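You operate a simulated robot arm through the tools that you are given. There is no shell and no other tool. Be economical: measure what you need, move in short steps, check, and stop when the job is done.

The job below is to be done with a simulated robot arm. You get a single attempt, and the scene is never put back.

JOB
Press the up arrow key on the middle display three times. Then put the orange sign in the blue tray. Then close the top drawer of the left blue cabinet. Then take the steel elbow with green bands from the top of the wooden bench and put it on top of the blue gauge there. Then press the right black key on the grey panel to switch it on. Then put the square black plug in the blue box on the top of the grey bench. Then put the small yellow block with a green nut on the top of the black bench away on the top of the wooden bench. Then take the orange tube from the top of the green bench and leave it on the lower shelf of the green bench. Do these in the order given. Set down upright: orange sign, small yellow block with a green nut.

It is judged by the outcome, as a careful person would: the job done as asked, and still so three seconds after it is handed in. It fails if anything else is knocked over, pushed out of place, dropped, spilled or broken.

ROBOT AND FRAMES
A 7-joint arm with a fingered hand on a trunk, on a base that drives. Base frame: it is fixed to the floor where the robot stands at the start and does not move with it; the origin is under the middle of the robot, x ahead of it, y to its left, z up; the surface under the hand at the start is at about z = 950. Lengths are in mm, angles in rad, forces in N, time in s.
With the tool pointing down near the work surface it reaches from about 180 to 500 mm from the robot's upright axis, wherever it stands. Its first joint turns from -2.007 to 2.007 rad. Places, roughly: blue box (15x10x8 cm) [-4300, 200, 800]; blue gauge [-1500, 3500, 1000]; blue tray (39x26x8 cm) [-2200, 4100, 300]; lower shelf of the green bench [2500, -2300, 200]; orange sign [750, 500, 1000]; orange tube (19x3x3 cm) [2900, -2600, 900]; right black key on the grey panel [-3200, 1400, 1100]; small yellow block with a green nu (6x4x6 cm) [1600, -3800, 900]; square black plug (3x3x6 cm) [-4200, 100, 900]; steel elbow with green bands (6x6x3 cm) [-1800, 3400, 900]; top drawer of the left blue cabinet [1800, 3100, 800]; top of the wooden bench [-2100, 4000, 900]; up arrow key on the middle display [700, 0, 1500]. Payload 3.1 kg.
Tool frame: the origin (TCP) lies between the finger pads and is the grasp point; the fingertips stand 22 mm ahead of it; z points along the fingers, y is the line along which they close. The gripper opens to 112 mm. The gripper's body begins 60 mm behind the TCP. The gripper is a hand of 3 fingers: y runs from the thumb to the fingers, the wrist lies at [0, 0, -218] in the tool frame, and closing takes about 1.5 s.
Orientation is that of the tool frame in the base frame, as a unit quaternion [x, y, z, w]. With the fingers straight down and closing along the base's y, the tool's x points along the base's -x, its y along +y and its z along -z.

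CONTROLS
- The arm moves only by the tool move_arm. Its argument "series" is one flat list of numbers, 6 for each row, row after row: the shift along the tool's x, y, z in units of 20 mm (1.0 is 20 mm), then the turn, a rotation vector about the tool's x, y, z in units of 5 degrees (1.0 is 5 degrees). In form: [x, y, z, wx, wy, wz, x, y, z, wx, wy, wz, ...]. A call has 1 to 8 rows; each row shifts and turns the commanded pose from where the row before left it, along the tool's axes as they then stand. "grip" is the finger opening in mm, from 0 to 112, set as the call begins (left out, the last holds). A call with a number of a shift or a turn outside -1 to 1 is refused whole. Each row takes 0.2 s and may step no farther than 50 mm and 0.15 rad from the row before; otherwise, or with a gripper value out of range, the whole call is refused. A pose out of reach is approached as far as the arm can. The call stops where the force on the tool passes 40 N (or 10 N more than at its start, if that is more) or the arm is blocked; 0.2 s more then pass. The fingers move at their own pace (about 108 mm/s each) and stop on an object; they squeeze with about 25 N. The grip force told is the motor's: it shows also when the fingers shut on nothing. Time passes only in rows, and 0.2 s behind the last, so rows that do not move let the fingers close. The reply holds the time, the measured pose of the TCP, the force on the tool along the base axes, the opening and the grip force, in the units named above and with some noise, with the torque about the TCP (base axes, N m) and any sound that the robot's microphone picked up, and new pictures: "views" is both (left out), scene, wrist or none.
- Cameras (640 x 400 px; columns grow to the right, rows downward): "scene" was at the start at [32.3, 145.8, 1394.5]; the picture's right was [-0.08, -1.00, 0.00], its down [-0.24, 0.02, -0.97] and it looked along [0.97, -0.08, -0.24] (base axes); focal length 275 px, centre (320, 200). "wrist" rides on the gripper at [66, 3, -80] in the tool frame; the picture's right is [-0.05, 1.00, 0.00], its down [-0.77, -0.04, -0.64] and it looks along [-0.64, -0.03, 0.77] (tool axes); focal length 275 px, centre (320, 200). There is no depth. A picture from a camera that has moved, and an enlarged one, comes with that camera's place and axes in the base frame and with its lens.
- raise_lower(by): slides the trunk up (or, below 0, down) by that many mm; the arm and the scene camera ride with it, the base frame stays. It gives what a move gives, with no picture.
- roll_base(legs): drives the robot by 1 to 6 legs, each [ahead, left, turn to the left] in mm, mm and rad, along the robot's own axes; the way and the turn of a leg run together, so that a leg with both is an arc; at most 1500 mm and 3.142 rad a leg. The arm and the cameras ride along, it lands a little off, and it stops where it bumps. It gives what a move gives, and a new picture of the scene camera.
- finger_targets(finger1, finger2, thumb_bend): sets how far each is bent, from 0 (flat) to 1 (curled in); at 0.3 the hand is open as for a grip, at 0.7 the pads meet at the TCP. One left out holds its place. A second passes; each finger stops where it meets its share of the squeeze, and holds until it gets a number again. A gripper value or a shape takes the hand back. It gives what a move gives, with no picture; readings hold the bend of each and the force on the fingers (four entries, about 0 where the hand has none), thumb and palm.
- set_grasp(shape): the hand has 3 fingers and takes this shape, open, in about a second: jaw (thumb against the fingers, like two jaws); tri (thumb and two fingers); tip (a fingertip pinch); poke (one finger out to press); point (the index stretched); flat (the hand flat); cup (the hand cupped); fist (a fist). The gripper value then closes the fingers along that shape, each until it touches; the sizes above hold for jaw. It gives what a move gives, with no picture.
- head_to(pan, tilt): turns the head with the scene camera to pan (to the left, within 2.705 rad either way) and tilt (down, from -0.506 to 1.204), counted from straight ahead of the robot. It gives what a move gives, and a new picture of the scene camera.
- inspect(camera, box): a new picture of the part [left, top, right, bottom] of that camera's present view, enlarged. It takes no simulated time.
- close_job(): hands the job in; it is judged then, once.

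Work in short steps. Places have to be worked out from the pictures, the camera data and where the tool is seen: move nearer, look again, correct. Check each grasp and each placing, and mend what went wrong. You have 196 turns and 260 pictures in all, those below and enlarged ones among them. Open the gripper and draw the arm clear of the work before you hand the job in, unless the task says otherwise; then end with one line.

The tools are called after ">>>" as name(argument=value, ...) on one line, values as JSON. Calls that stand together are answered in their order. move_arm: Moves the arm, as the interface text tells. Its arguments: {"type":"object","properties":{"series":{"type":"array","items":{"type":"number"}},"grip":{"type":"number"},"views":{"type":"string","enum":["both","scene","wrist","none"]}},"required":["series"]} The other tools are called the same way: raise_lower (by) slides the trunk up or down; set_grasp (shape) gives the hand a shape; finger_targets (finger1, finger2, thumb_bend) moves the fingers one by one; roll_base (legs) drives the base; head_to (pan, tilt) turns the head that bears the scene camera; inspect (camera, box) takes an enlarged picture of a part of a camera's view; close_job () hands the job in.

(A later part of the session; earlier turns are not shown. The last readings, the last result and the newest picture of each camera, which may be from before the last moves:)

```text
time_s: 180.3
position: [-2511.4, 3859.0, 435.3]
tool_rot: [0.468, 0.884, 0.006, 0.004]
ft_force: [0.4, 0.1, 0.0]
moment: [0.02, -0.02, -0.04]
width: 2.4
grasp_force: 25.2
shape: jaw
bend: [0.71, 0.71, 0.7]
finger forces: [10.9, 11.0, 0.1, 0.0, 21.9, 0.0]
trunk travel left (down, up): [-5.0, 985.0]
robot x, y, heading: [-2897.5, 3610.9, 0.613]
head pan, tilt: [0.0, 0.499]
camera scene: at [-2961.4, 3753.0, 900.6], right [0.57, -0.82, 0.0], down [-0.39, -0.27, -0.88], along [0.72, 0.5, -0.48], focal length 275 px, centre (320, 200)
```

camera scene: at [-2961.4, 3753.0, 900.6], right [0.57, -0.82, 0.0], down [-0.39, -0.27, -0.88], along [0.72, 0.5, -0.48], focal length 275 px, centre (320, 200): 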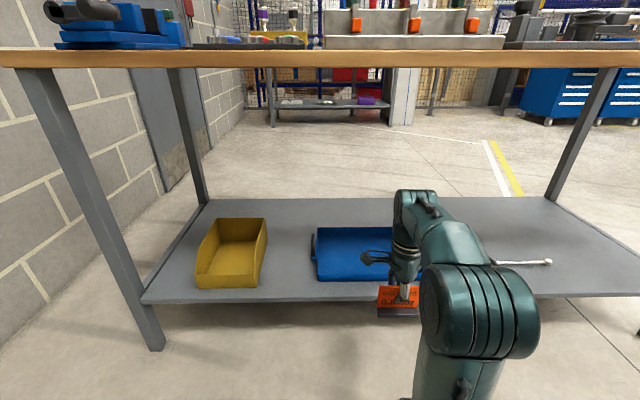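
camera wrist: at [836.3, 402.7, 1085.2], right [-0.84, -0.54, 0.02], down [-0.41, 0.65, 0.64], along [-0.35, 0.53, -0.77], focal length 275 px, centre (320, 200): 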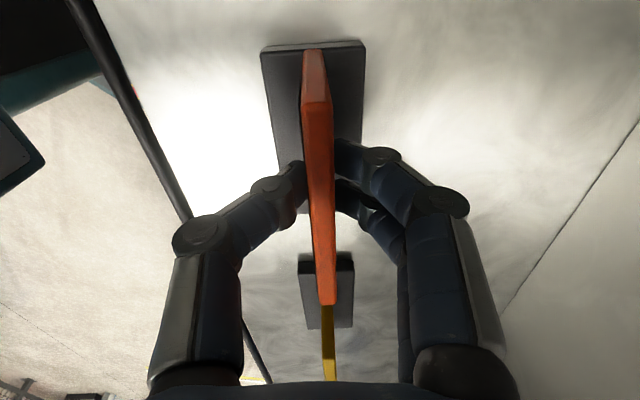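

Tray bottom is at z ≈ 262, its front edge 669 ahead; the sign's bottom is at about 380, above the rim (≈340). I drive forward 245 so the sign passes over the rim.

>>> roll_base(legs=[[150, 0, 0], [95, 0, 0]])

>>> inspect(camera="wrist", box=[0, 0, 640, 400])

```text
time_s: 182.4
position: [-2312.6, 3996.9, 435.5]
tool_rot: [0.47, 0.883, 0.007, 0.004]
ft_force: [-0.9, 0.8, 0.0]
moment: [0.03, 0.01, 0.01]
width: 2.2
grasp_force: 25.6
shape: jaw
bend: [0.71, 0.71, 0.7]
finger forces: [11.0, 11.1, 0.0, 0.1, 22.0, 0.0]
trunk travel left (down, up): [-5.0, 985.0]
robot x, y, heading: [-2699.7, 3748.2, 0.612]
head pan, tilt: [0.0, 0.499]
camera scene: at [-2763.5, 3891.3, 900.7], right [0.57, -0.82, 0.0], down [-0.39, -0.27, -0.88], along [0.72, 0.5, -0.48], focal length 275 px, centre (320, 200)
```

scene: 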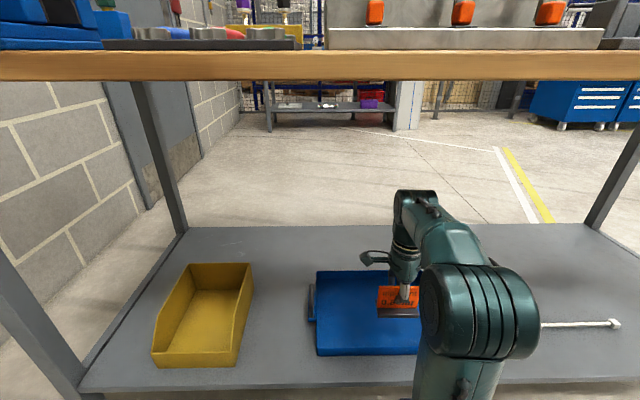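

```text
1.00 times, centred on (320, 200) of wrist (not enlarged: the box is as wide or as high as the picture)
camera zoom: at [-2348.5, 4053.4, 515.2], right [0.85, 0.52, 0.01], down [0.39, -0.66, 0.64], along [0.34, -0.54, -0.77], focal length 275 px, centre (320, 200)
```

zoom: 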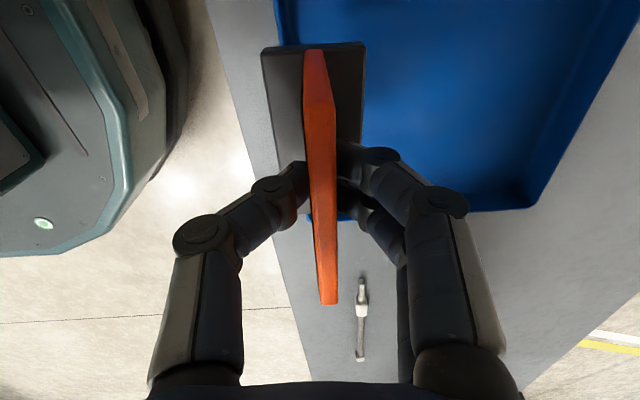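

The sign is just inside the near rim. I move 55 mm forward into the tray and 10 mm left.

>>> move_arm(series=[0.25, 1, 0, 0, 0, 0, 0.25, 1, 0, 0, 0, 0, 0, 0.75, 0, 0, 0, 0, 0, 0, 0, 0, 0, 0], views="both")

```text
time_s: 183.4
position: [-2272.3, 4036.8, 436.5]
tool_rot: [0.469, 0.883, 0.006, 0.004]
ft_force: [-0.9, 0.3, -1.2]
moment: [-0.01, 0.02, 0.02]
width: 2.7
grasp_force: 24.7
shape: jaw
bend: [0.71, 0.71, 0.7]
finger forces: [11.0, 10.9, 0.1, 0.1, 22.0, 0.1]
trunk travel left (down, up): [-5.0, 985.0]
robot x, y, heading: [-2698.1, 3749.3, 0.608]
head pan, tilt: [0.0, 0.499]
camera scene: at [-2763.4, 3891.3, 900.7], right [0.57, -0.82, 0.0], down [-0.39, -0.27, -0.88], along [0.72, 0.5, -0.48], focal length 275 px, centre (320, 200)
camera wrist: at [-2308.1, 4092.7, 515.6], right [0.85, 0.52, 0.01], down [0.39, -0.66, 0.64], along [0.34, -0.54, -0.77], focal length 275 px, centre (320, 200)
```

scene: 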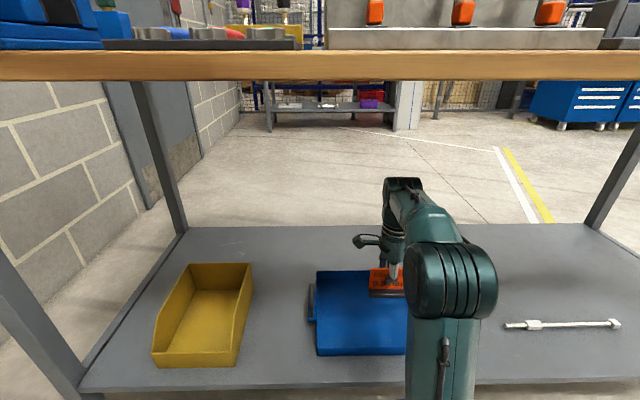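
wrist: 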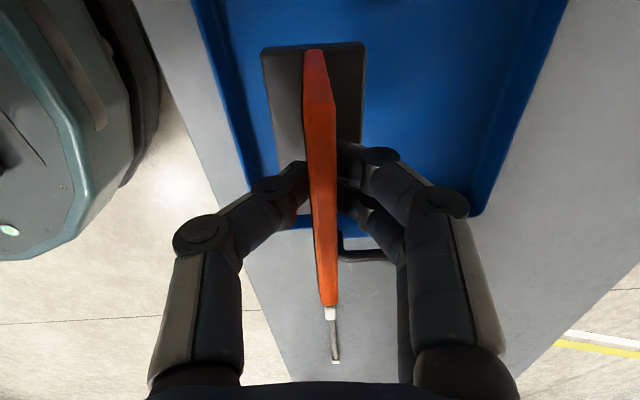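

The sign is inside the tray outline. I shift 20 mm more to the left and descend 90 mm.

>>> move_arm(series=[1, 0, 0, 0, 0, 0, 0, 0, 1, 0, 0, 0, 0, 0, 1, 0, 0, 0, 0, 0, 1, 0, 0, 0, 0, 0, 1, 0, 0, 0, 0, 0, 0.5, 0, 0, 0, 0, 0, 0, 0, 0, 0], views="wrist")

```text
time_s: 185.0
position: [-2282.7, 4053.4, 346.0]
tool_rot: [0.47, 0.883, 0.006, 0.004]
ft_force: [0.8, 0.2, -1.0]
moment: [0.02, 0.0, 0.0]
width: 2.3
grasp_force: 25.0
shape: jaw
bend: [0.71, 0.71, 0.7]
finger forces: [11.2, 11.0, 0.0, 0.1, 22.1, 0.0]
trunk travel left (down, up): [-5.0, 985.0]
robot x, y, heading: [-2698.0, 3748.5, 0.603]
head pan, tilt: [0.0, 0.499]
camera wrist: at [-2318.6, 4109.8, 425.9], right [0.85, 0.52, 0.01], down [0.39, -0.66, 0.64], along [0.34, -0.54, -0.77], focal length 275 px, centre (320, 200)
```

wrist: 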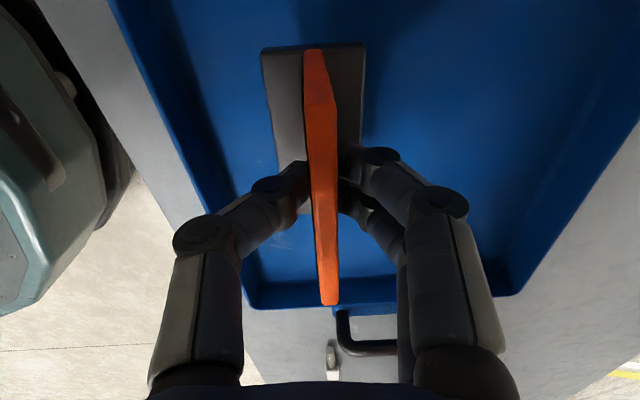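

Well inside the tray. I descend in small steps to contact.

>>> move_arm(series=[0, 0, 0.4, 0, 0, 0, 0, 0, 0.3, 0, 0, 0, 0, 0, 0.2, 0, 0, 0, 0, 0, 0, 0, 0, 0], views="none")

```text
time_s: 186.0
position: [-2281.9, 4054.5, 327.4]
tool_rot: [0.469, 0.883, 0.006, 0.004]
ft_force: [-0.2, 0.2, -0.9]
moment: [0.0, 0.01, -0.01]
width: 2.2
grasp_force: 24.5
shape: jaw
bend: [0.71, 0.71, 0.7]
finger forces: [11.1, 11.1, 0.1, 0.0, 22.0, 0.0]
trunk travel left (down, up): [-5.0, 985.0]
robot x, y, heading: [-2696.6, 3747.6, 0.616]
head pan, tilt: [0.0, 0.499]
```

No contact yet; I continue with 3 mm steps.

>>> move_arm(series=[0, 0, 0.15, 0, 0, 0, 0, 0, 0.15, 0, 0, 0, 0, 0, 0.1, 0, 0, 0, 0, 0, 0, 0, 0, 0], views="wrist")

```text
time_s: 187.0
position: [-2282.6, 4052.8, 320.8]
tool_rot: [0.469, 0.883, 0.006, 0.003]
ft_force: [-0.2, -1.0, -0.5]
moment: [-0.01, 0.0, -0.01]
width: 2.2
grasp_force: 24.9
shape: jaw
bend: [0.71, 0.71, 0.7]
finger forces: [11.1, 11.1, 0.1, 0.1, 22.0, 0.1]
trunk travel left (down, up): [-5.0, 985.0]
robot x, y, heading: [-2703.1, 3747.6, 0.609]
head pan, tilt: [0.0, 0.499]
camera wrist: at [-2317.9, 4109.9, 399.8], right [0.85, 0.52, 0.01], down [0.39, -0.66, 0.64], along [0.34, -0.54, -0.77], focal length 275 px, centre (320, 200)
```

wrist: 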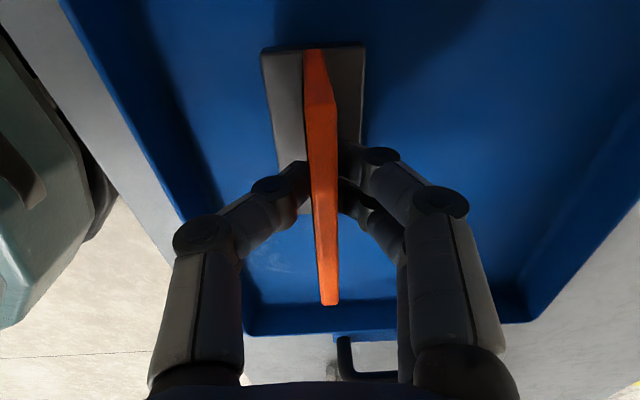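

Still free. I keep going in small steps, watching for an upward force.

>>> move_arm(series=[0, 0, 0.1, 0, 0, 0, 0, 0, 0.1, 0, 0, 0, 0, 0, 0.1, 0, 0, 0, 0, 0, 0, 0, 0, 0], views="none")

>>> move_arm(series=[0, 0, 0.1, 0, 0, 0, 0, 0, 0.1, 0, 0, 0, 0, 0, 0, 0, 0, 0], views="none")

```text
time_s: 188.0
position: [-2282.8, 4052.6, 314.5]
tool_rot: [0.469, 0.883, 0.007, 0.005]
ft_force: [0.2, 0.4, -0.2]
moment: [0.03, -0.02, 0.03]
width: 2.3
grasp_force: 25.0
shape: jaw
bend: [0.71, 0.71, 0.7]
finger forces: [11.1, 11.1, 0.0, 0.1, 22.0, 0.0]
trunk travel left (down, up): [-5.0, 985.0]
robot x, y, heading: [-2702.9, 3748.9, 0.607]
head pan, tilt: [0.0, 0.499]
```

```text
time_s: 188.8
position: [-2284.0, 4053.0, 309.5]
tool_rot: [0.469, 0.883, 0.007, 0.004]
ft_force: [-1.7, -0.5, 2.1]
moment: [-0.01, 0.01, 0.01]
width: 2.5
grasp_force: 25.5
shape: jaw
bend: [0.71, 0.71, 0.7]
finger forces: [11.1, 11.1, 0.1, 0.1, 23.4, 0.1]
trunk travel left (down, up): [-5.0, 985.0]
robot x, y, heading: [-2701.8, 3746.8, 0.611]
head pan, tilt: [0.0, 0.499]
```

Contact seems to start (2.1 N). I push 2 mm more to confirm, then open.

>>> move_arm(series=[0, 0, 0.08, 0, 0, 0, 0, 0, 0, 0, 0, 0], views="none")

```text
time_s: 189.4
position: [-2282.8, 4052.5, 309.1]
tool_rot: [0.47, 0.883, 0.008, 0.005]
ft_force: [-3.0, -1.0, 9.0]
moment: [-0.05, -0.02, 0.02]
width: 2.7
grasp_force: 25.5
shape: jaw
bend: [0.71, 0.71, 0.71]
finger forces: [12.0, 12.1, 0.1, 0.0, 26.2, 0.0]
trunk travel left (down, up): [-5.0, 985.0]
robot x, y, heading: [-2702.1, 3748.7, 0.612]
head pan, tilt: [0.0, 0.499]
```

Firm contact (9 N). I open to 60 mm and look.

>>> move_arm(series=[0, 0, -0.05, 0, 0, 0, 0, 0, 0, 0, 0, 0, 0, 0, 0, 0, 0, 0, 0, 0, 0, 0, 0, 0, 0, 0, 0, 0, 0, 0], grip=60, views="wrist")

```text
time_s: 190.6
position: [-2282.4, 4052.1, 308.9]
tool_rot: [0.469, 0.883, 0.007, 0.003]
ft_force: [0.2, 0.1, 1.0]
moment: [-0.02, 0.0, 0.02]
width: 59.4
grasp_force: 0.2
shape: jaw
bend: [0.72, 0.72, 0.7]
finger forces: [0.0, 0.0, 0.0, 0.0, 0.1, 0.0]
trunk travel left (down, up): [-5.0, 985.0]
robot x, y, heading: [-2700.8, 3748.6, 0.609]
head pan, tilt: [0.0, 0.499]
camera wrist: at [-2318.3, 4109.5, 388.7], right [0.85, 0.52, 0.02], down [0.39, -0.66, 0.64], along [0.34, -0.54, -0.77], focal length 275 px, centre (320, 200)
```

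wrist: 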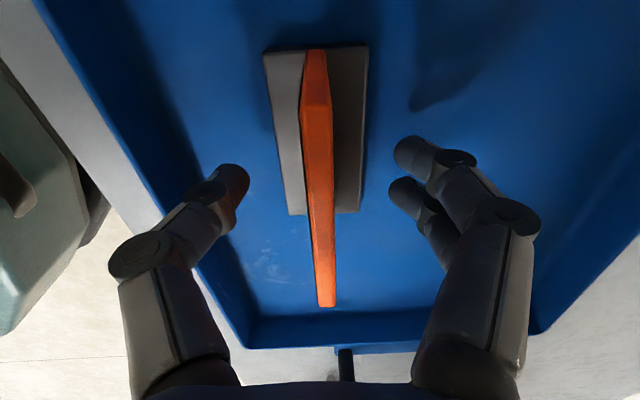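

The sign stands upright in the tray. I rise 120 mm straight up, then back the base out.

>>> move_arm(series=[0, 0, -1, 0, 0, 0, 0, 0, -1, 0, 0, 0, 0, 0, -1, 0, 0, 0, 0, 0, -1, 0, 0, 0, 0, 0, -1, 0, 0, 0, 0, 0, -1, 0, 0, 0], views="wrist")

>>> roll_base(legs=[[-300, 0, 0], [-200, 0, 0]])

```text
time_s: 192.0
position: [-2284.0, 4052.4, 430.3]
tool_rot: [0.469, 0.883, 0.005, 0.004]
ft_force: [-0.1, 0.2, -0.4]
moment: [-0.03, 0.01, -0.02]
width: 59.4
grasp_force: 0.1
shape: jaw
bend: [0.72, 0.72, 0.7]
finger forces: [0.1, 0.0, 0.1, 0.0, 0.0, 0.0]
trunk travel left (down, up): [-5.0, 985.0]
robot x, y, heading: [-2701.5, 3747.3, 0.607]
head pan, tilt: [0.0, 0.499]
camera wrist: at [-2320.1, 4109.0, 509.7], right [0.85, 0.52, 0.01], down [0.39, -0.66, 0.64], along [0.34, -0.54, -0.77], focal length 275 px, centre (320, 200)
```

wrist: 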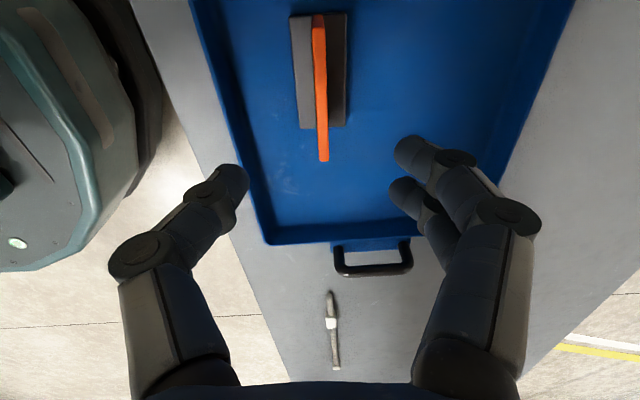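

```text
time_s: 195.3
position: [-2695.3, 3766.6, 429.1]
tool_rot: [0.469, 0.883, 0.006, 0.005]
ft_force: [-0.9, -0.2, 0.9]
moment: [-0.02, 0.05, 0.01]
width: 59.5
grasp_force: 0.2
shape: jaw
bend: [0.72, 0.72, 0.7]
finger forces: [0.1, 0.1, 0.0, 0.1, 0.1, 0.0]
trunk travel left (down, up): [-5.0, 985.0]
robot x, y, heading: [-3110.2, 3462.8, 0.61]
head pan, tilt: [0.0, 0.499]
camera scene: at [-3174.5, 3603.9, 900.7], right [0.57, -0.82, 0.0], down [-0.39, -0.27, -0.88], along [0.72, 0.5, -0.48], focal length 275 px, centre (320, 200)
```

scene: 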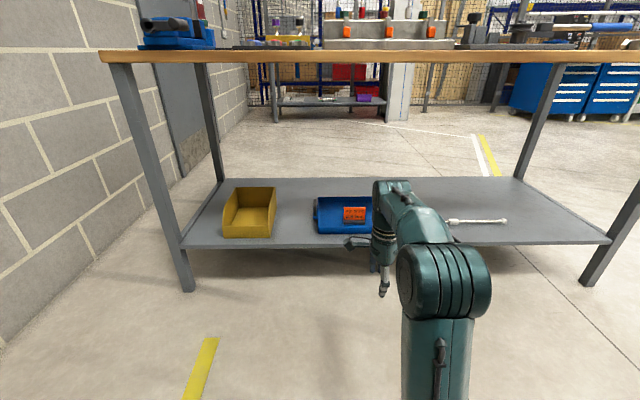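

The sign stands upright in the tray. Next is the drawer: I raise the trunk, reverse the hand yaw, and drive back toward the gap.

>>> raise_lower(by=300)

>>> move_arm(series=[0, -1, 0, 0, 0, -1, 0, -1, 0, 0, 0, -1, 0, -1, 0, 0, 0, -1, 0, 0, 0, 0, 0, -1, 0, 0, 0, 0, 0, -1, 0, 0, 0, 0, 0, -1, 0, 0, 0, 0, 0, -1, 0, 0, 0, 0, 0, -1], grip=0, views="none")

>>> move_arm(series=[0, 0, 0, 0, 0, -1, 0, 0, 0, 0, 0, -1, 0, 0, 0, 0, 0, -1, 0, 0, 0, 0, 0, -1, 0, 0, 0, 0, 0, -1, 0, 0, 0, 0, 0, -1, 0, 0, 0, 0, 0, -1, 0, 0, 0, 0, 0, -1], views="none")

>>> move_arm(series=[0, 0, 0, 0, 0, -1, 0, 0, 0, 0, 0, -1, 0, 0, 0, 0, -1, 0, 0, 0, 0, 0, -1, 0, 0, 0, 0, 0, -1, 0, 0, 0, 0, 0, -1, 0, 0, 0, 0, 0, -1, 0, 0, 0, 0, 0, -1, 0], views="none")

>>> move_arm(series=[0, 0, 0, 0, -1, 0, 0, 0, 0, 0, -1, 0, 0, 0, 0, 0, -1, 0, 0, 0, 0, 0, -1, 0, 0, 0, 0, 0, -1, 0, 0, 0, 0, 0, -1, 0, 0, 0, 0, 0, -1, 0, 0, 0, 0, 0, -1, 0], views="none")

>>> move_arm(series=[0, 0, 0, 0, -1, 0, 0, 0, 0, 0, -1, 0, 0, 0, 0, 0, -1, 0, 0, 0, 0, 0, -1, 0], views="none")

>>> roll_base(legs=[[0, -1000, 0], [0, -600, 0]])

```text
time_s: 198.3
position: [-2695.2, 3766.7, 729.1]
tool_rot: [0.469, 0.883, 0.006, 0.004]
ft_force: [0.5, 0.4, 0.6]
moment: [0.0, 0.02, -0.01]
width: 59.4
grasp_force: 0.1
shape: jaw
bend: [0.72, 0.72, 0.7]
finger forces: [0.1, 0.0, 0.1, 0.0, 0.1, 0.0]
trunk travel left (down, up): [-305.0, 685.0]
robot x, y, heading: [-3108.0, 3460.8, 0.609]
head pan, tilt: [0.0, 0.499]
```

```text
time_s: 200.1
position: [-2742.6, 3727.7, 728.8]
tool_rot: [0.137, 0.99, 0.004, 0.005]
ft_force: [-0.2, -0.9, -1.4]
moment: [0.0, 0.04, 0.0]
width: 0.0
grasp_force: 25.1
shape: jaw
bend: [0.67, 0.67, 0.75]
finger forces: [0.1, 0.0, 0.0, 0.0, 0.0, 0.0]
trunk travel left (down, up): [-305.0, 685.0]
robot x, y, heading: [-3111.7, 3462.4, 0.61]
head pan, tilt: [0.0, 0.499]
```

```text
time_s: 201.9
position: [-2742.1, 3727.6, 728.3]
tool_rot: [-0.21, 0.978, 0.002, 0.007]
ft_force: [0.3, 0.5, -0.4]
moment: [0.0, -0.02, 0.01]
width: 0.0
grasp_force: 25.6
shape: jaw
bend: [0.67, 0.67, 0.75]
finger forces: [0.2, 0.0, 0.1, 0.1, 0.0, 0.0]
trunk travel left (down, up): [-305.0, 685.0]
robot x, y, heading: [-3110.1, 3459.2, 0.613]
head pan, tilt: [0.0, 0.499]
```

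```text
time_s: 203.7
position: [-2743.7, 3728.2, 728.2]
tool_rot: [-0.283, 0.921, 0.077, 0.255]
ft_force: [0.6, -0.8, -0.3]
moment: [0.01, 0.0, -0.02]
width: 0.0
grasp_force: 24.6
shape: jaw
bend: [0.67, 0.67, 0.75]
finger forces: [0.0, 0.0, 0.0, 0.1, 0.0, 0.0]
trunk travel left (down, up): [-305.0, 685.0]
robot x, y, heading: [-3109.2, 3460.0, 0.608]
head pan, tilt: [0.0, 0.499]
```

```text
time_s: 205.5
position: [-2741.3, 3727.5, 729.1]
tool_rot: [-0.24, 0.778, 0.17, 0.555]
ft_force: [-0.8, -0.6, 0.5]
moment: [0.0, 0.02, -0.03]
width: 0.1
grasp_force: 24.9
shape: jaw
bend: [0.67, 0.67, 0.75]
finger forces: [0.1, 0.1, 0.0, 0.0, 0.0, 0.0]
trunk travel left (down, up): [-305.0, 685.0]
robot x, y, heading: [-3108.1, 3461.8, 0.605]
head pan, tilt: [0.0, 0.499]
```

```text
time_s: 206.5
position: [-2742.2, 3727.2, 729.5]
tool_rot: [-0.206, 0.67, 0.208, 0.682]
ft_force: [0.4, 0.3, 0.1]
moment: [0.0, -0.02, 0.01]
width: 0.0
grasp_force: 25.5
shape: jaw
bend: [0.67, 0.67, 0.75]
finger forces: [0.0, 0.0, 0.0, 0.1, 0.0, 0.0]
trunk travel left (down, up): [-305.0, 685.0]
robot x, y, heading: [-3112.9, 3462.6, 0.613]
head pan, tilt: [0.0, 0.499]
```

```text
time_s: 214.8
position: [-1818.9, 2380.0, 728.4]
tool_rot: [-0.2, 0.673, 0.201, 0.684]
ft_force: [0.1, -0.3, -0.4]
moment: [-0.01, -0.01, 0.02]
width: 0.2
grasp_force: 25.2
shape: jaw
bend: [0.67, 0.67, 0.75]
finger forces: [0.1, 0.0, 0.0, 0.0, 0.1, 0.0]
trunk travel left (down, up): [-305.0, 685.0]
robot x, y, heading: [-2195.8, 2119.7, 0.586]
head pan, tilt: [0.0, 0.499]
camera scene: at [-2254.4, 2264.9, 1200.7], right [0.56, -0.83, 0.0], down [-0.4, -0.27, -0.88], along [0.73, 0.49, -0.48], focal length 275 px, centre (320, 200)
```

scene: 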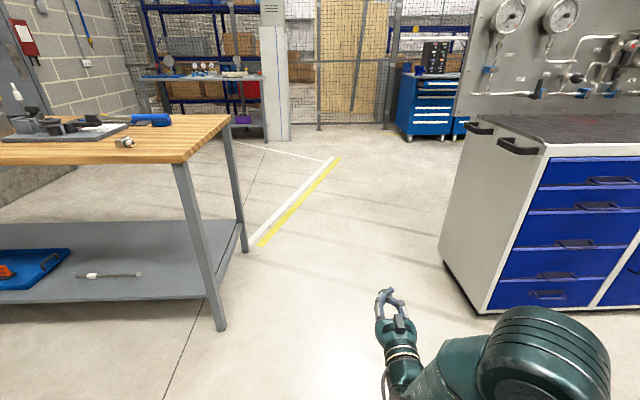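

I drive through the gap into the rear corridor toward the blue cabinets.

>>> roll_base(legs=[[0, 0, 0.024], [1400, 0, 0], [1300, 0, 0], [0, -1000, 0], [0, -300, 0]])

```text
time_s: 234.7
position: [1143.4, 2846.0, 728.4]
tool_rot: [-0.205, 0.67, 0.207, 0.682]
ft_force: [0.7, 0.2, 0.7]
moment: [0.0, -0.01, 0.02]
width: 0.1
grasp_force: 25.1
shape: jaw
bend: [0.67, 0.67, 0.75]
finger forces: [0.0, 0.0, 0.0, 0.0, 0.1, 0.1]
trunk travel left (down, up): [-305.0, 685.0]
robot x, y, heading: [769.9, 2578.5, 0.609]
head pan, tilt: [0.0, 0.499]
camera scene: at [710.6, 2723.6, 1200.7], right [0.57, -0.82, 0.0], down [-0.39, -0.27, -0.88], along [0.72, 0.5, -0.48], focal length 275 px, centre (320, 200)
```

scene: 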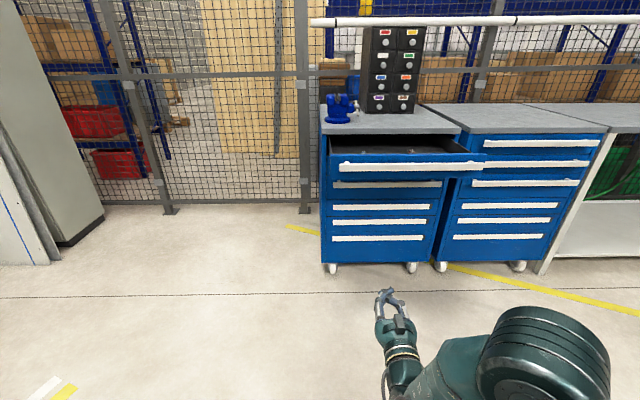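

The open top drawer's handle is about 1038 ahead and 197 right. I line up, come nearer, raise the hand to about z 800, and look.

>>> roll_base(legs=[[0, -195, 0], [420, 0, 0]])

>>> move_arm(series=[0, 0, 0, 0, 0, 0], views="wrist")

```text
time_s: 238.4
position: [1600.8, 2926.0, 727.9]
tool_rot: [-0.205, 0.671, 0.206, 0.682]
ft_force: [0.7, 0.1, -0.3]
moment: [-0.01, 0.03, 0.0]
width: 0.1
grasp_force: 24.7
shape: jaw
bend: [0.67, 0.67, 0.75]
finger forces: [0.1, 0.0, 0.0, 0.1, 0.0, 0.0]
trunk travel left (down, up): [-305.0, 685.0]
robot x, y, heading: [1229.6, 2661.4, 0.602]
head pan, tilt: [0.0, 0.499]
camera scene: at [1167.5, 2805.4, 1200.7], right [0.57, -0.82, 0.0], down [-0.39, -0.27, -0.88], along [0.72, 0.5, -0.48], focal length 275 px, centre (320, 200)
```

scene: 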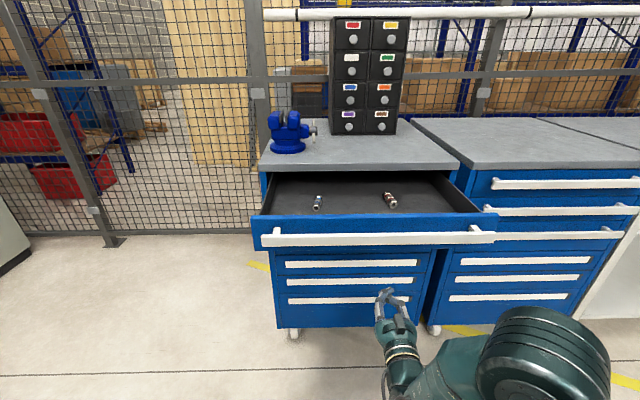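

```text
time_s: 238.8
position: [1599.9, 2926.4, 729.6]
tool_rot: [-0.206, 0.671, 0.207, 0.681]
ft_force: [0.4, -0.1, 1.1]
moment: [0.0, -0.03, 0.03]
width: 0.1
grasp_force: 25.3
shape: jaw
bend: [0.67, 0.67, 0.75]
finger forces: [0.0, 0.1, 0.0, 0.0, 0.0, 0.0]
trunk travel left (down, up): [-305.0, 685.0]
robot x, y, heading: [1230.9, 2662.0, 0.602]
head pan, tilt: [0.0, 0.499]
camera wrist: at [1532.9, 2885.4, 660.7], right [-0.56, 0.83, 0.04], down [-0.52, -0.39, 0.76], along [0.65, 0.4, 0.65], focal length 275 px, centre (320, 200)
```

wrist: 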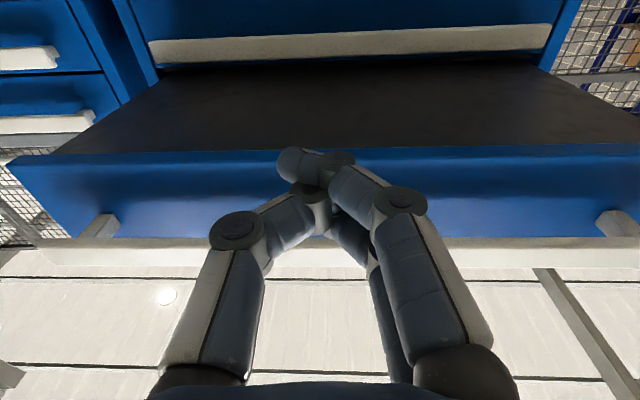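

The handle is at about z 832, roughly 50 mm ahead of the fingertips. I raise 102 mm and shift 16 mm left to centre on it.

>>> raise_lower(by=102)

>>> move_arm(series=[0, 0.8, 0, 0, 0, 0, 0, 0, 1, 0, 0, 0, 0, 0, 0.8, 0, 0, 0, 0, 0, 0, 0, 0, 0], views="both")

```text
time_s: 240.2
position: [1601.5, 2927.7, 831.3]
tool_rot: [-0.204, 0.671, 0.206, 0.682]
ft_force: [1.2, -0.5, 0.6]
moment: [0.03, -0.04, -0.02]
width: 0.0
grasp_force: 24.5
shape: jaw
bend: [0.67, 0.67, 0.75]
finger forces: [0.0, 0.0, 0.0, 0.0, 0.1, 0.0]
trunk travel left (down, up): [-407.0, 583.0]
robot x, y, heading: [1229.6, 2660.3, 0.604]
head pan, tilt: [0.0, 0.499]
```

```text
time_s: 241.2
position: [1622.1, 2960.4, 833.0]
tool_rot: [-0.204, 0.671, 0.206, 0.682]
ft_force: [-0.3, 0.0, 0.8]
moment: [0.02, 0.04, 0.0]
width: 0.0
grasp_force: 24.8
shape: jaw
bend: [0.67, 0.67, 0.75]
finger forces: [0.1, 0.1, 0.1, 0.1, 0.0, 0.0]
trunk travel left (down, up): [-407.0, 583.0]
robot x, y, heading: [1228.9, 2657.7, 0.605]
head pan, tilt: [0.0, 0.499]
camera scene: at [1167.5, 2805.4, 1302.7], right [0.57, -0.82, 0.0], down [-0.39, -0.27, -0.88], along [0.72, 0.5, -0.48], focal length 275 px, centre (320, 200)
camera wrist: at [1553.7, 2918.7, 764.9], right [-0.56, 0.83, 0.04], down [-0.52, -0.39, 0.76], along [0.65, 0.4, 0.65], focal length 275 px, centre (320, 200)
```

scene: 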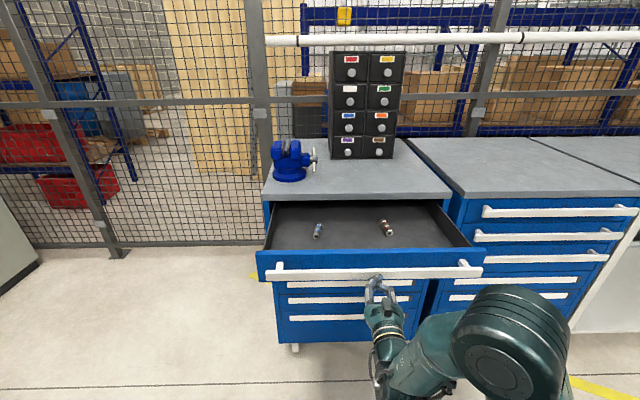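
wrist: 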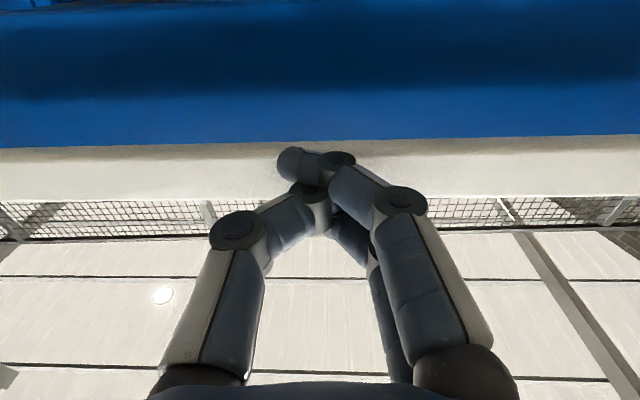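

The fingertips point at the handle bar. I push forward steadily and watch the force.

>>> move_arm(series=[0, 0, 0.7, 0, 0, 0, 0, 0, 0.7, 0, 0, 0, 0, 0, 0.7, 0, 0, 0, 0, 0, 0.7, 0, 0, 0, 0, 0, 0.7, 0, 0, 0, 0, 0, 0.7, 0, 0, 0], views="scene")

```text
time_s: 242.6
position: [1692.2, 3007.4, 832.4]
tool_rot: [-0.204, 0.671, 0.206, 0.683]
ft_force: [-0.2, 0.4, 0.8]
moment: [-0.02, -0.01, 0.0]
width: 0.2
grasp_force: 25.0
shape: jaw
bend: [0.67, 0.67, 0.75]
finger forces: [0.0, 0.0, 0.0, 0.0, 0.0, 0.1]
trunk travel left (down, up): [-407.0, 583.0]
robot x, y, heading: [1229.5, 2661.5, 0.605]
head pan, tilt: [0.0, 0.499]
camera scene: at [1167.8, 2805.7, 1302.7], right [0.57, -0.82, 0.0], down [-0.39, -0.27, -0.88], along [0.72, 0.5, -0.48], focal length 275 px, centre (320, 200)
```

scene: 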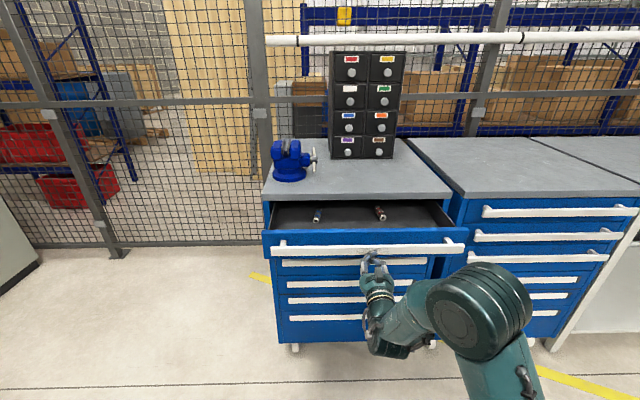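

The drawer is sliding in. I continue pushing.

>>> move_arm(series=[0, 0, 0.7, 0, 0, 0, 0, 0, 0.7, 0, 0, 0, 0, 0, 0.7, 0, 0, 0, 0, 0, 0.7, 0, 0, 0, 0, 0, 0.7, 0, 0, 0], views="scene")

```text
time_s: 243.8
position: [1750.9, 3045.9, 833.2]
tool_rot: [-0.205, 0.672, 0.206, 0.681]
ft_force: [-0.4, -0.9, -0.5]
moment: [0.0, -0.01, 0.03]
width: 0.0
grasp_force: 25.2
shape: jaw
bend: [0.67, 0.67, 0.75]
finger forces: [0.0, 0.0, 0.0, 0.0, 0.0, 0.0]
trunk travel left (down, up): [-407.0, 583.0]
robot x, y, heading: [1229.7, 2659.3, 0.607]
head pan, tilt: [0.0, 0.499]
camera scene: at [1167.7, 2805.5, 1302.7], right [0.57, -0.82, 0.0], down [-0.39, -0.27, -0.88], along [0.72, 0.5, -0.48], focal length 275 px, centre (320, 200)
```

scene: 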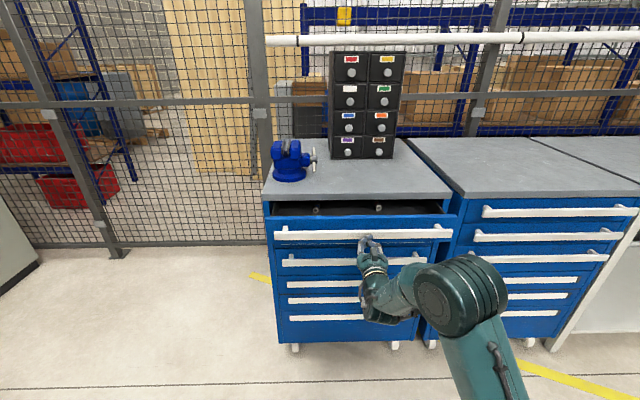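

Nearly shut; I push further until it stops.

>>> move_arm(series=[0, 0, 0.6, 0, 0, 0, 0, 0, 0.6, 0, 0, 0, 0, 0, 0.5, 0, 0, 0, 0, 0, 0.4, 0, 0, 0, 0, 0, 0.3, 0, 0, 0], views="scene")

```text
time_s: 245.0
position: [1790.3, 3073.6, 833.2]
tool_rot: [-0.204, 0.671, 0.206, 0.683]
ft_force: [0.1, -0.3, -0.1]
moment: [0.02, -0.03, -0.03]
width: 0.0
grasp_force: 25.1
shape: jaw
bend: [0.68, 0.67, 0.75]
finger forces: [0.0, 0.0, 0.1, 0.0, 0.0, 0.0]
trunk travel left (down, up): [-407.0, 583.0]
robot x, y, heading: [1230.3, 2664.2, 0.601]
head pan, tilt: [0.0, 0.499]
camera scene: at [1167.8, 2805.5, 1302.7], right [0.57, -0.82, 0.0], down [-0.39, -0.27, -0.88], along [0.72, 0.5, -0.48], focal length 275 px, centre (320, 200)
```

scene: 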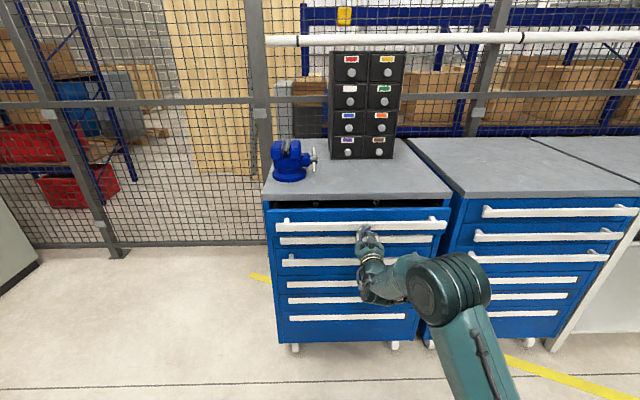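

A small gap remains, so I push on with small steps.

>>> move_arm(series=[0, 0, 0.4, 0, 0, 0, 0, 0, 0.4, 0, 0, 0, 0, 0, 0.3, 0, 0, 0, 0, 0, 0.2, 0, 0, 0], views="none")

>>> inspect(camera="scene", box=[250, 170, 480, 320])

```text
time_s: 246.0
position: [1812.4, 3088.4, 834.9]
tool_rot: [-0.205, 0.672, 0.206, 0.681]
ft_force: [0.5, -0.7, 0.5]
moment: [0.0, 0.02, -0.01]
width: 0.1
grasp_force: 24.7
shape: jaw
bend: [0.68, 0.67, 0.75]
finger forces: [0.0, 0.0, 0.1, 0.0, 0.1, 0.0]
trunk travel left (down, up): [-407.0, 583.0]
robot x, y, heading: [1231.8, 2664.0, 0.604]
head pan, tilt: [0.0, 0.499]
```

```text
2.67 times, centred on (365, 245) of scene
camera zoom: at [1167.7, 2805.6, 1302.7], right [0.57, -0.82, 0.0], down [-0.39, -0.27, -0.88], along [0.72, 0.5, -0.48], focal length 734 px, centre (200, 80)
```

zoom: 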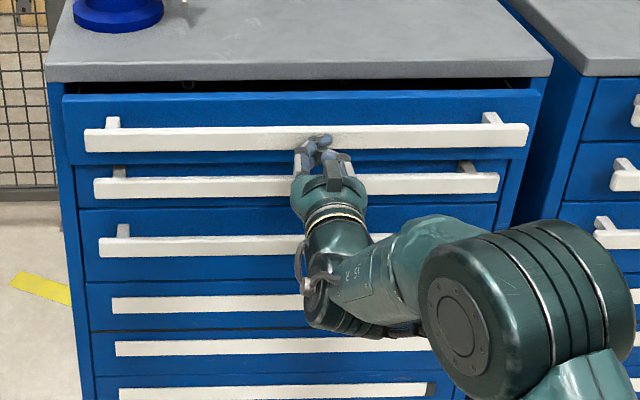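

Still slightly out. I keep pushing in small steps until a stop is felt.

>>> move_arm(series=[0, 0, 0.3, 0, 0, 0, 0, 0, 0.3, 0, 0, 0, 0, 0, 0.3, 0, 0, 0, 0, 0, 0.2, 0, 0, 0], views="none")

>>> inspect(camera="scene", box=[250, 170, 480, 320])

```text
time_s: 247.0
position: [1829.9, 3099.6, 834.4]
tool_rot: [-0.204, 0.671, 0.205, 0.683]
ft_force: [-0.7, -0.3, 0.1]
moment: [0.01, 0.04, 0.01]
width: 0.1
grasp_force: 25.4
shape: jaw
bend: [0.68, 0.67, 0.75]
finger forces: [0.0, 0.0, 0.1, 0.0, 0.1, 0.0]
trunk travel left (down, up): [-407.0, 583.0]
robot x, y, heading: [1226.5, 2659.1, 0.603]
head pan, tilt: [0.0, 0.499]
```

```text
2.67 times, centred on (365, 245) of scene
camera zoom: at [1167.7, 2805.5, 1302.7], right [0.57, -0.82, 0.0], down [-0.39, -0.27, -0.88], along [0.72, 0.5, -0.48], focal length 734 px, centre (200, 80)
```

zoom: 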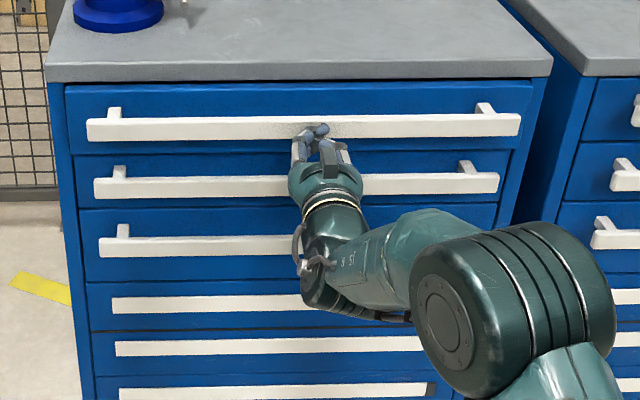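

Almost flush; I push a few mm more until force appears.

>>> move_arm(series=[0, 0, 0.2, 0, 0, 0, 0, 0, 0.2, 0, 0, 0, 0, 0, 0.2, 0, 0, 0, 0, 0, 0.2, 0, 0, 0], views="none")

>>> inspect(camera="scene", box=[250, 170, 480, 320])

```text
time_s: 248.0
position: [1842.6, 3107.4, 835.0]
tool_rot: [-0.205, 0.671, 0.206, 0.682]
ft_force: [0.5, -0.7, 0.0]
moment: [-0.01, 0.01, 0.01]
width: 0.1
grasp_force: 24.9
shape: jaw
bend: [0.68, 0.67, 0.75]
finger forces: [0.0, 0.0, 0.0, 0.0, 0.0, 0.0]
trunk travel left (down, up): [-407.0, 583.0]
robot x, y, heading: [1228.0, 2664.5, 0.605]
head pan, tilt: [0.0, 0.499]
```

```text
2.67 times, centred on (365, 245) of scene
camera zoom: at [1167.7, 2805.5, 1302.7], right [0.57, -0.82, 0.0], down [-0.39, -0.27, -0.88], along [0.72, 0.5, -0.48], focal length 734 px, centre (200, 80)
```

zoom: 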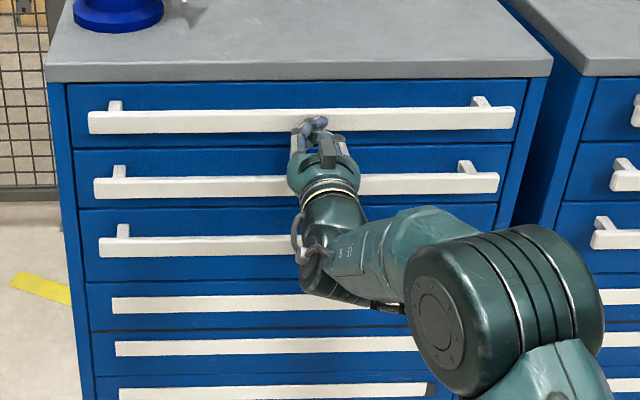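

It still moved; I continue.

>>> move_arm(series=[0, 0, 0.2, 0, 0, 0, 0, 0, 0.2, 0, 0, 0, 0, 0, 0.2, 0, 0, 0, 0, 0, 0.2, 0, 0, 0], views="none")

>>> inspect(camera="scene", box=[250, 170, 480, 320])

```text
time_s: 248.8
position: [1848.4, 3110.3, 837.5]
tool_rot: [-0.205, 0.671, 0.206, 0.682]
ft_force: [-22.3, -17.5, 2.8]
moment: [-0.01, 0.06, 0.02]
width: 0.1
grasp_force: 25.0
shape: jaw
bend: [0.71, 0.71, 0.8]
finger forces: [9.8, 9.3, 0.0, 0.1, 31.3, 0.0]
trunk travel left (down, up): [-407.0, 583.0]
robot x, y, heading: [1227.9, 2663.3, 0.599]
head pan, tilt: [0.0, 0.499]
stopped in row 4: the force on the tool passed its limit at 44 N (the readings are from after the stop); the commanded pose is now the measured one
```

```text
2.67 times, centred on (365, 245) of scene
camera zoom: at [1162.0, 2801.1, 1303.1], right [0.57, -0.82, 0.0], down [-0.39, -0.27, -0.88], along [0.72, 0.5, -0.47], focal length 734 px, centre (200, 80)
```

zoom: 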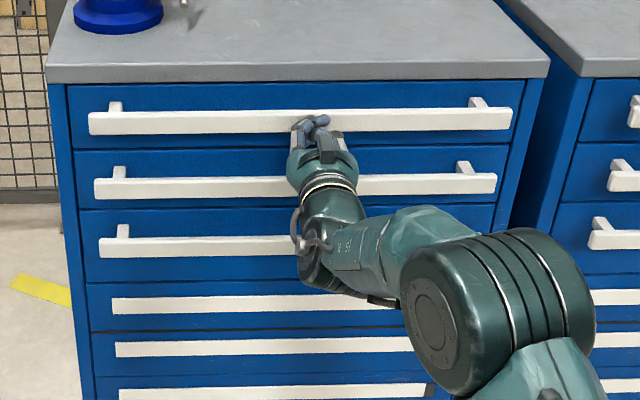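

Hard stop reached; the drawer is flush. I retract, turn the hand back down, and drive to the end of the wooden bench.

>>> move_arm(series=[0, 0, -1, 0, 0, 0, 0, 0, -1, 0, 0, 0, 0, 0, -1, 0, 0, 0, 0, 0, -1, 0, 0, 0, 0, 0, -1, 0, 0, 0, 0, 0, -1, 0, 0, 0, 0, 0, -1, 0, 0, 0, 0, 0, -1, 0, 0, 0], views="none")

>>> roll_base(legs=[[-700, 0, 0]])

>>> move_arm(series=[0, 0, 0, 0, 1, 0, 0, 0, 0, 0, 1, 0, 0, 0, 0, 0, 1, 0, 0, 0, 0, 0, 1, 0, 0, 0, 0, 0, 1, 0, 0, 0, 0, 0, 1, 0, 0, 0, 0, 0, 1, 0, 0, 0, 0, 0, 1, 0], grip=80, views="none")

>>> move_arm(series=[0, 0, 0, 0, 1, 0, 0, 0, 0, 0, 1, 0, 0, 0, 0, 0, 1, 0, 0, 0, 0, 0, 1, 0, 0, 0, 0, 0, 1, 0, 0, 0, 0, 0, 1, 0, 0, 0, 0, 0, 1, 0, 0, 0, 0, 0, 1, 0], views="none")

>>> move_arm(series=[0, 0, 0, 0, 1, 0, 0, 0, 0, 0, 1, 0], views="none")

>>> raise_lower(by=250)

```text
time_s: 250.6
position: [1719.5, 3023.4, 831.9]
tool_rot: [-0.206, 0.673, 0.207, 0.68]
ft_force: [-0.2, 0.6, -0.2]
moment: [-0.01, -0.03, 0.06]
width: 0.0
grasp_force: 25.4
shape: jaw
bend: [0.68, 0.68, 0.76]
finger forces: [0.0, 0.0, 0.1, 0.1, 0.0, 0.0]
trunk travel left (down, up): [-407.0, 583.0]
robot x, y, heading: [1232.1, 2660.8, 0.606]
head pan, tilt: [0.0, 0.499]
```

```text
time_s: 254.4
position: [1141.8, 2626.6, 831.3]
tool_rot: [-0.206, 0.672, 0.207, 0.681]
ft_force: [0.4, 0.9, -0.3]
moment: [-0.01, 0.01, -0.02]
width: 0.0
grasp_force: 25.0
shape: jaw
bend: [0.68, 0.68, 0.76]
finger forces: [0.0, 0.0, 0.0, 0.1, 0.1, 0.0]
trunk travel left (down, up): [-407.0, 583.0]
robot x, y, heading: [654.7, 2260.8, 0.608]
head pan, tilt: [0.0, 0.499]
camera scene: at [590.6, 2405.6, 1302.7], right [0.57, -0.82, 0.0], down [-0.39, -0.27, -0.88], along [0.72, 0.5, -0.48], focal length 275 px, centre (320, 200)
```

scene: 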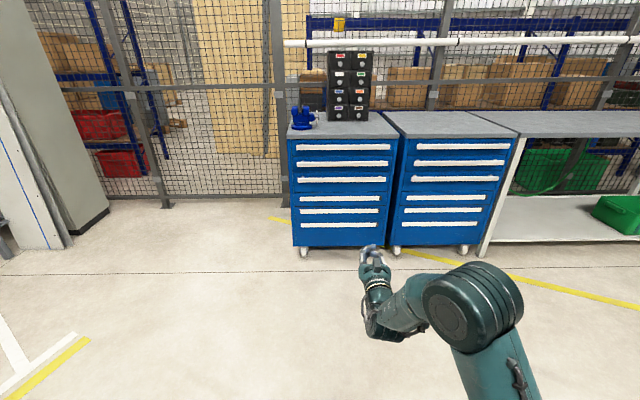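

```text
time_s: 256.2
position: [1142.3, 2627.9, 832.0]
tool_rot: [-0.265, 0.864, 0.125, 0.41]
ft_force: [-0.1, -0.5, 1.3]
moment: [0.0, -0.01, 0.01]
width: 79.9
grasp_force: 0.0
shape: jaw
bend: [0.66, 0.66, 0.63]
finger forces: [0.0, 0.1, 0.1, 0.0, 0.0, 0.0]
trunk travel left (down, up): [-407.0, 583.0]
robot x, y, heading: [657.4, 2260.6, 0.602]
head pan, tilt: [0.0, 0.499]
```

```text
time_s: 258.1
position: [1143.1, 2626.5, 832.8]
tool_rot: [-0.291, 0.952, 0.026, 0.088]
ft_force: [0.5, 0.4, -0.2]
moment: [0.05, 0.01, -0.03]
width: 79.7
grasp_force: 0.1
shape: jaw
bend: [0.66, 0.66, 0.63]
finger forces: [0.0, 0.0, 0.0, 0.1, 0.0, 0.1]
trunk travel left (down, up): [-407.0, 583.0]
robot x, y, heading: [653.1, 2262.3, 0.606]
head pan, tilt: [0.0, 0.499]
```

```text
time_s: 258.6
position: [1142.6, 2627.9, 830.2]
tool_rot: [-0.292, 0.956, -0.001, 0.003]
ft_force: [0.1, 0.0, 0.0]
moment: [0.02, 0.02, 0.01]
width: 79.7
grasp_force: 0.1
shape: jaw
bend: [0.66, 0.66, 0.63]
finger forces: [0.1, 0.1, 0.0, 0.0, 0.0, 0.1]
trunk travel left (down, up): [-407.0, 583.0]
robot x, y, heading: [654.8, 2262.5, 0.611]
head pan, tilt: [0.0, 0.499]
```

```text
time_s: 261.2
position: [1141.8, 2628.2, 1081.4]
tool_rot: [-0.293, 0.956, 0.001, 0.005]
ft_force: [0.4, 0.2, 0.4]
moment: [0.02, -0.01, -0.02]
width: 79.5
grasp_force: 0.0
shape: jaw
bend: [0.66, 0.66, 0.63]
finger forces: [0.0, 0.0, 0.0, 0.0, 0.0, 0.1]
trunk travel left (down, up): [-657.0, 333.0]
robot x, y, heading: [651.5, 2259.5, 0.603]
head pan, tilt: [0.0, 0.499]
```

The drawer is flush with its neighbours. I retract the hand and drive to the end of the wooden bench, facing along it.

>>> move_arm(series=[1, 0, 0, 0, 0, 0, 1, 0, 0, 0, 0, 0, 1, 0, 0, 0, 0, 0, 1, 0, 0, 0, 0, 0, 1, 0, 0, 0, 0, 0, 1, 0, 0, 0, 0, 0, 1, 0, 0, 0, 0, 0, 1, 0, 0, 0, 0, 0], views="none")

>>> roll_base(legs=[[0, 0, 1.575], [1350, 0, 0], [0, 1180, 0]])

```text
time_s: 263.0
position: [1008.8, 2536.4, 1079.1]
tool_rot: [-0.293, 0.956, 0.0, 0.005]
ft_force: [0.1, 0.1, 0.0]
moment: [0.01, 0.0, 0.03]
width: 79.6
grasp_force: 0.0
shape: jaw
bend: [0.66, 0.66, 0.63]
finger forces: [0.1, 0.1, 0.1, 0.0, 0.0, 0.0]
trunk travel left (down, up): [-657.0, 333.0]
robot x, y, heading: [658.6, 2261.0, 0.608]
head pan, tilt: [0.0, 0.499]
```

```text
time_s: 279.2
position: [-1375.7, 2971.9, 1079.4]
tool_rot: [0.89, -0.456, -0.003, -0.002]
ft_force: [0.5, 0.2, 0.7]
moment: [0.04, -0.02, 0.03]
width: 80.0
grasp_force: 0.1
shape: jaw
bend: [0.66, 0.66, 0.63]
finger forces: [0.2, 0.0, 0.1, 0.0, 0.1, 0.0]
trunk travel left (down, up): [-657.0, 333.0]
robot x, y, heading: [-1088.2, 2625.4, 2.207]
head pan, tilt: [0.0, 0.499]
camera scene: at [-1229.4, 2559.8, 1552.7], right [0.8, 0.6, 0.0], down [0.29, -0.38, -0.88], along [-0.52, 0.7, -0.48], focal length 275 px, centre (320, 200)
```

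scene: 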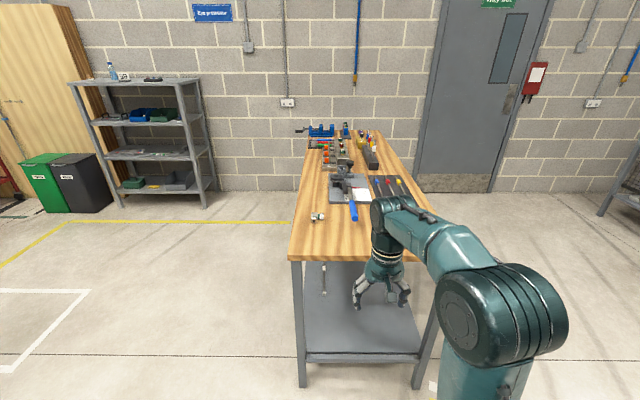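

The elbow is at about (−1844, 3378), near the bench's front-side corner; it's best picked from that side. I drive round there.

>>> roll_base(legs=[[0, 950, -0.026], [1040, 0, 0], [0, 0, -1.575]])

```text
time_s: 292.9
position: [-2094.3, 3223.2, 1079.6]
tool_rot: [-0.296, 0.955, 0.001, 0.006]
ft_force: [-0.2, -0.1, 0.3]
moment: [-0.01, 0.0, 0.01]
width: 79.7
grasp_force: 0.2
shape: jaw
bend: [0.66, 0.66, 0.63]
finger forces: [0.0, 0.0, 0.1, 0.0, 0.1, 0.1]
trunk travel left (down, up): [-657.0, 333.0]
robot x, y, heading: [-2447.1, 2946.7, 0.609]
head pan, tilt: [0.0, 0.499]
camera scene: at [-2512.0, 3087.6, 1552.7], right [0.58, -0.82, 0.0], down [-0.39, -0.28, -0.88], along [0.72, 0.51, -0.48], focal length 275 px, centre (320, 200)
```

scene: 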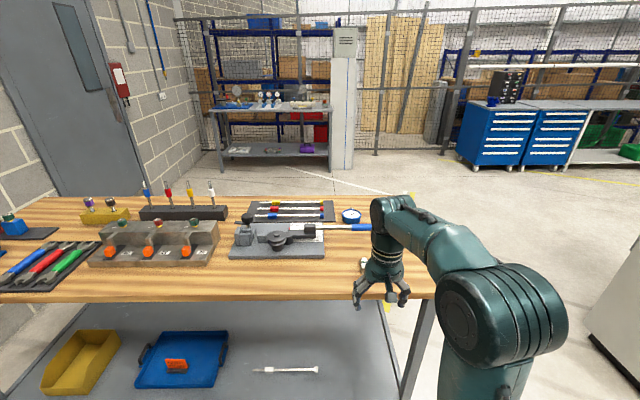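

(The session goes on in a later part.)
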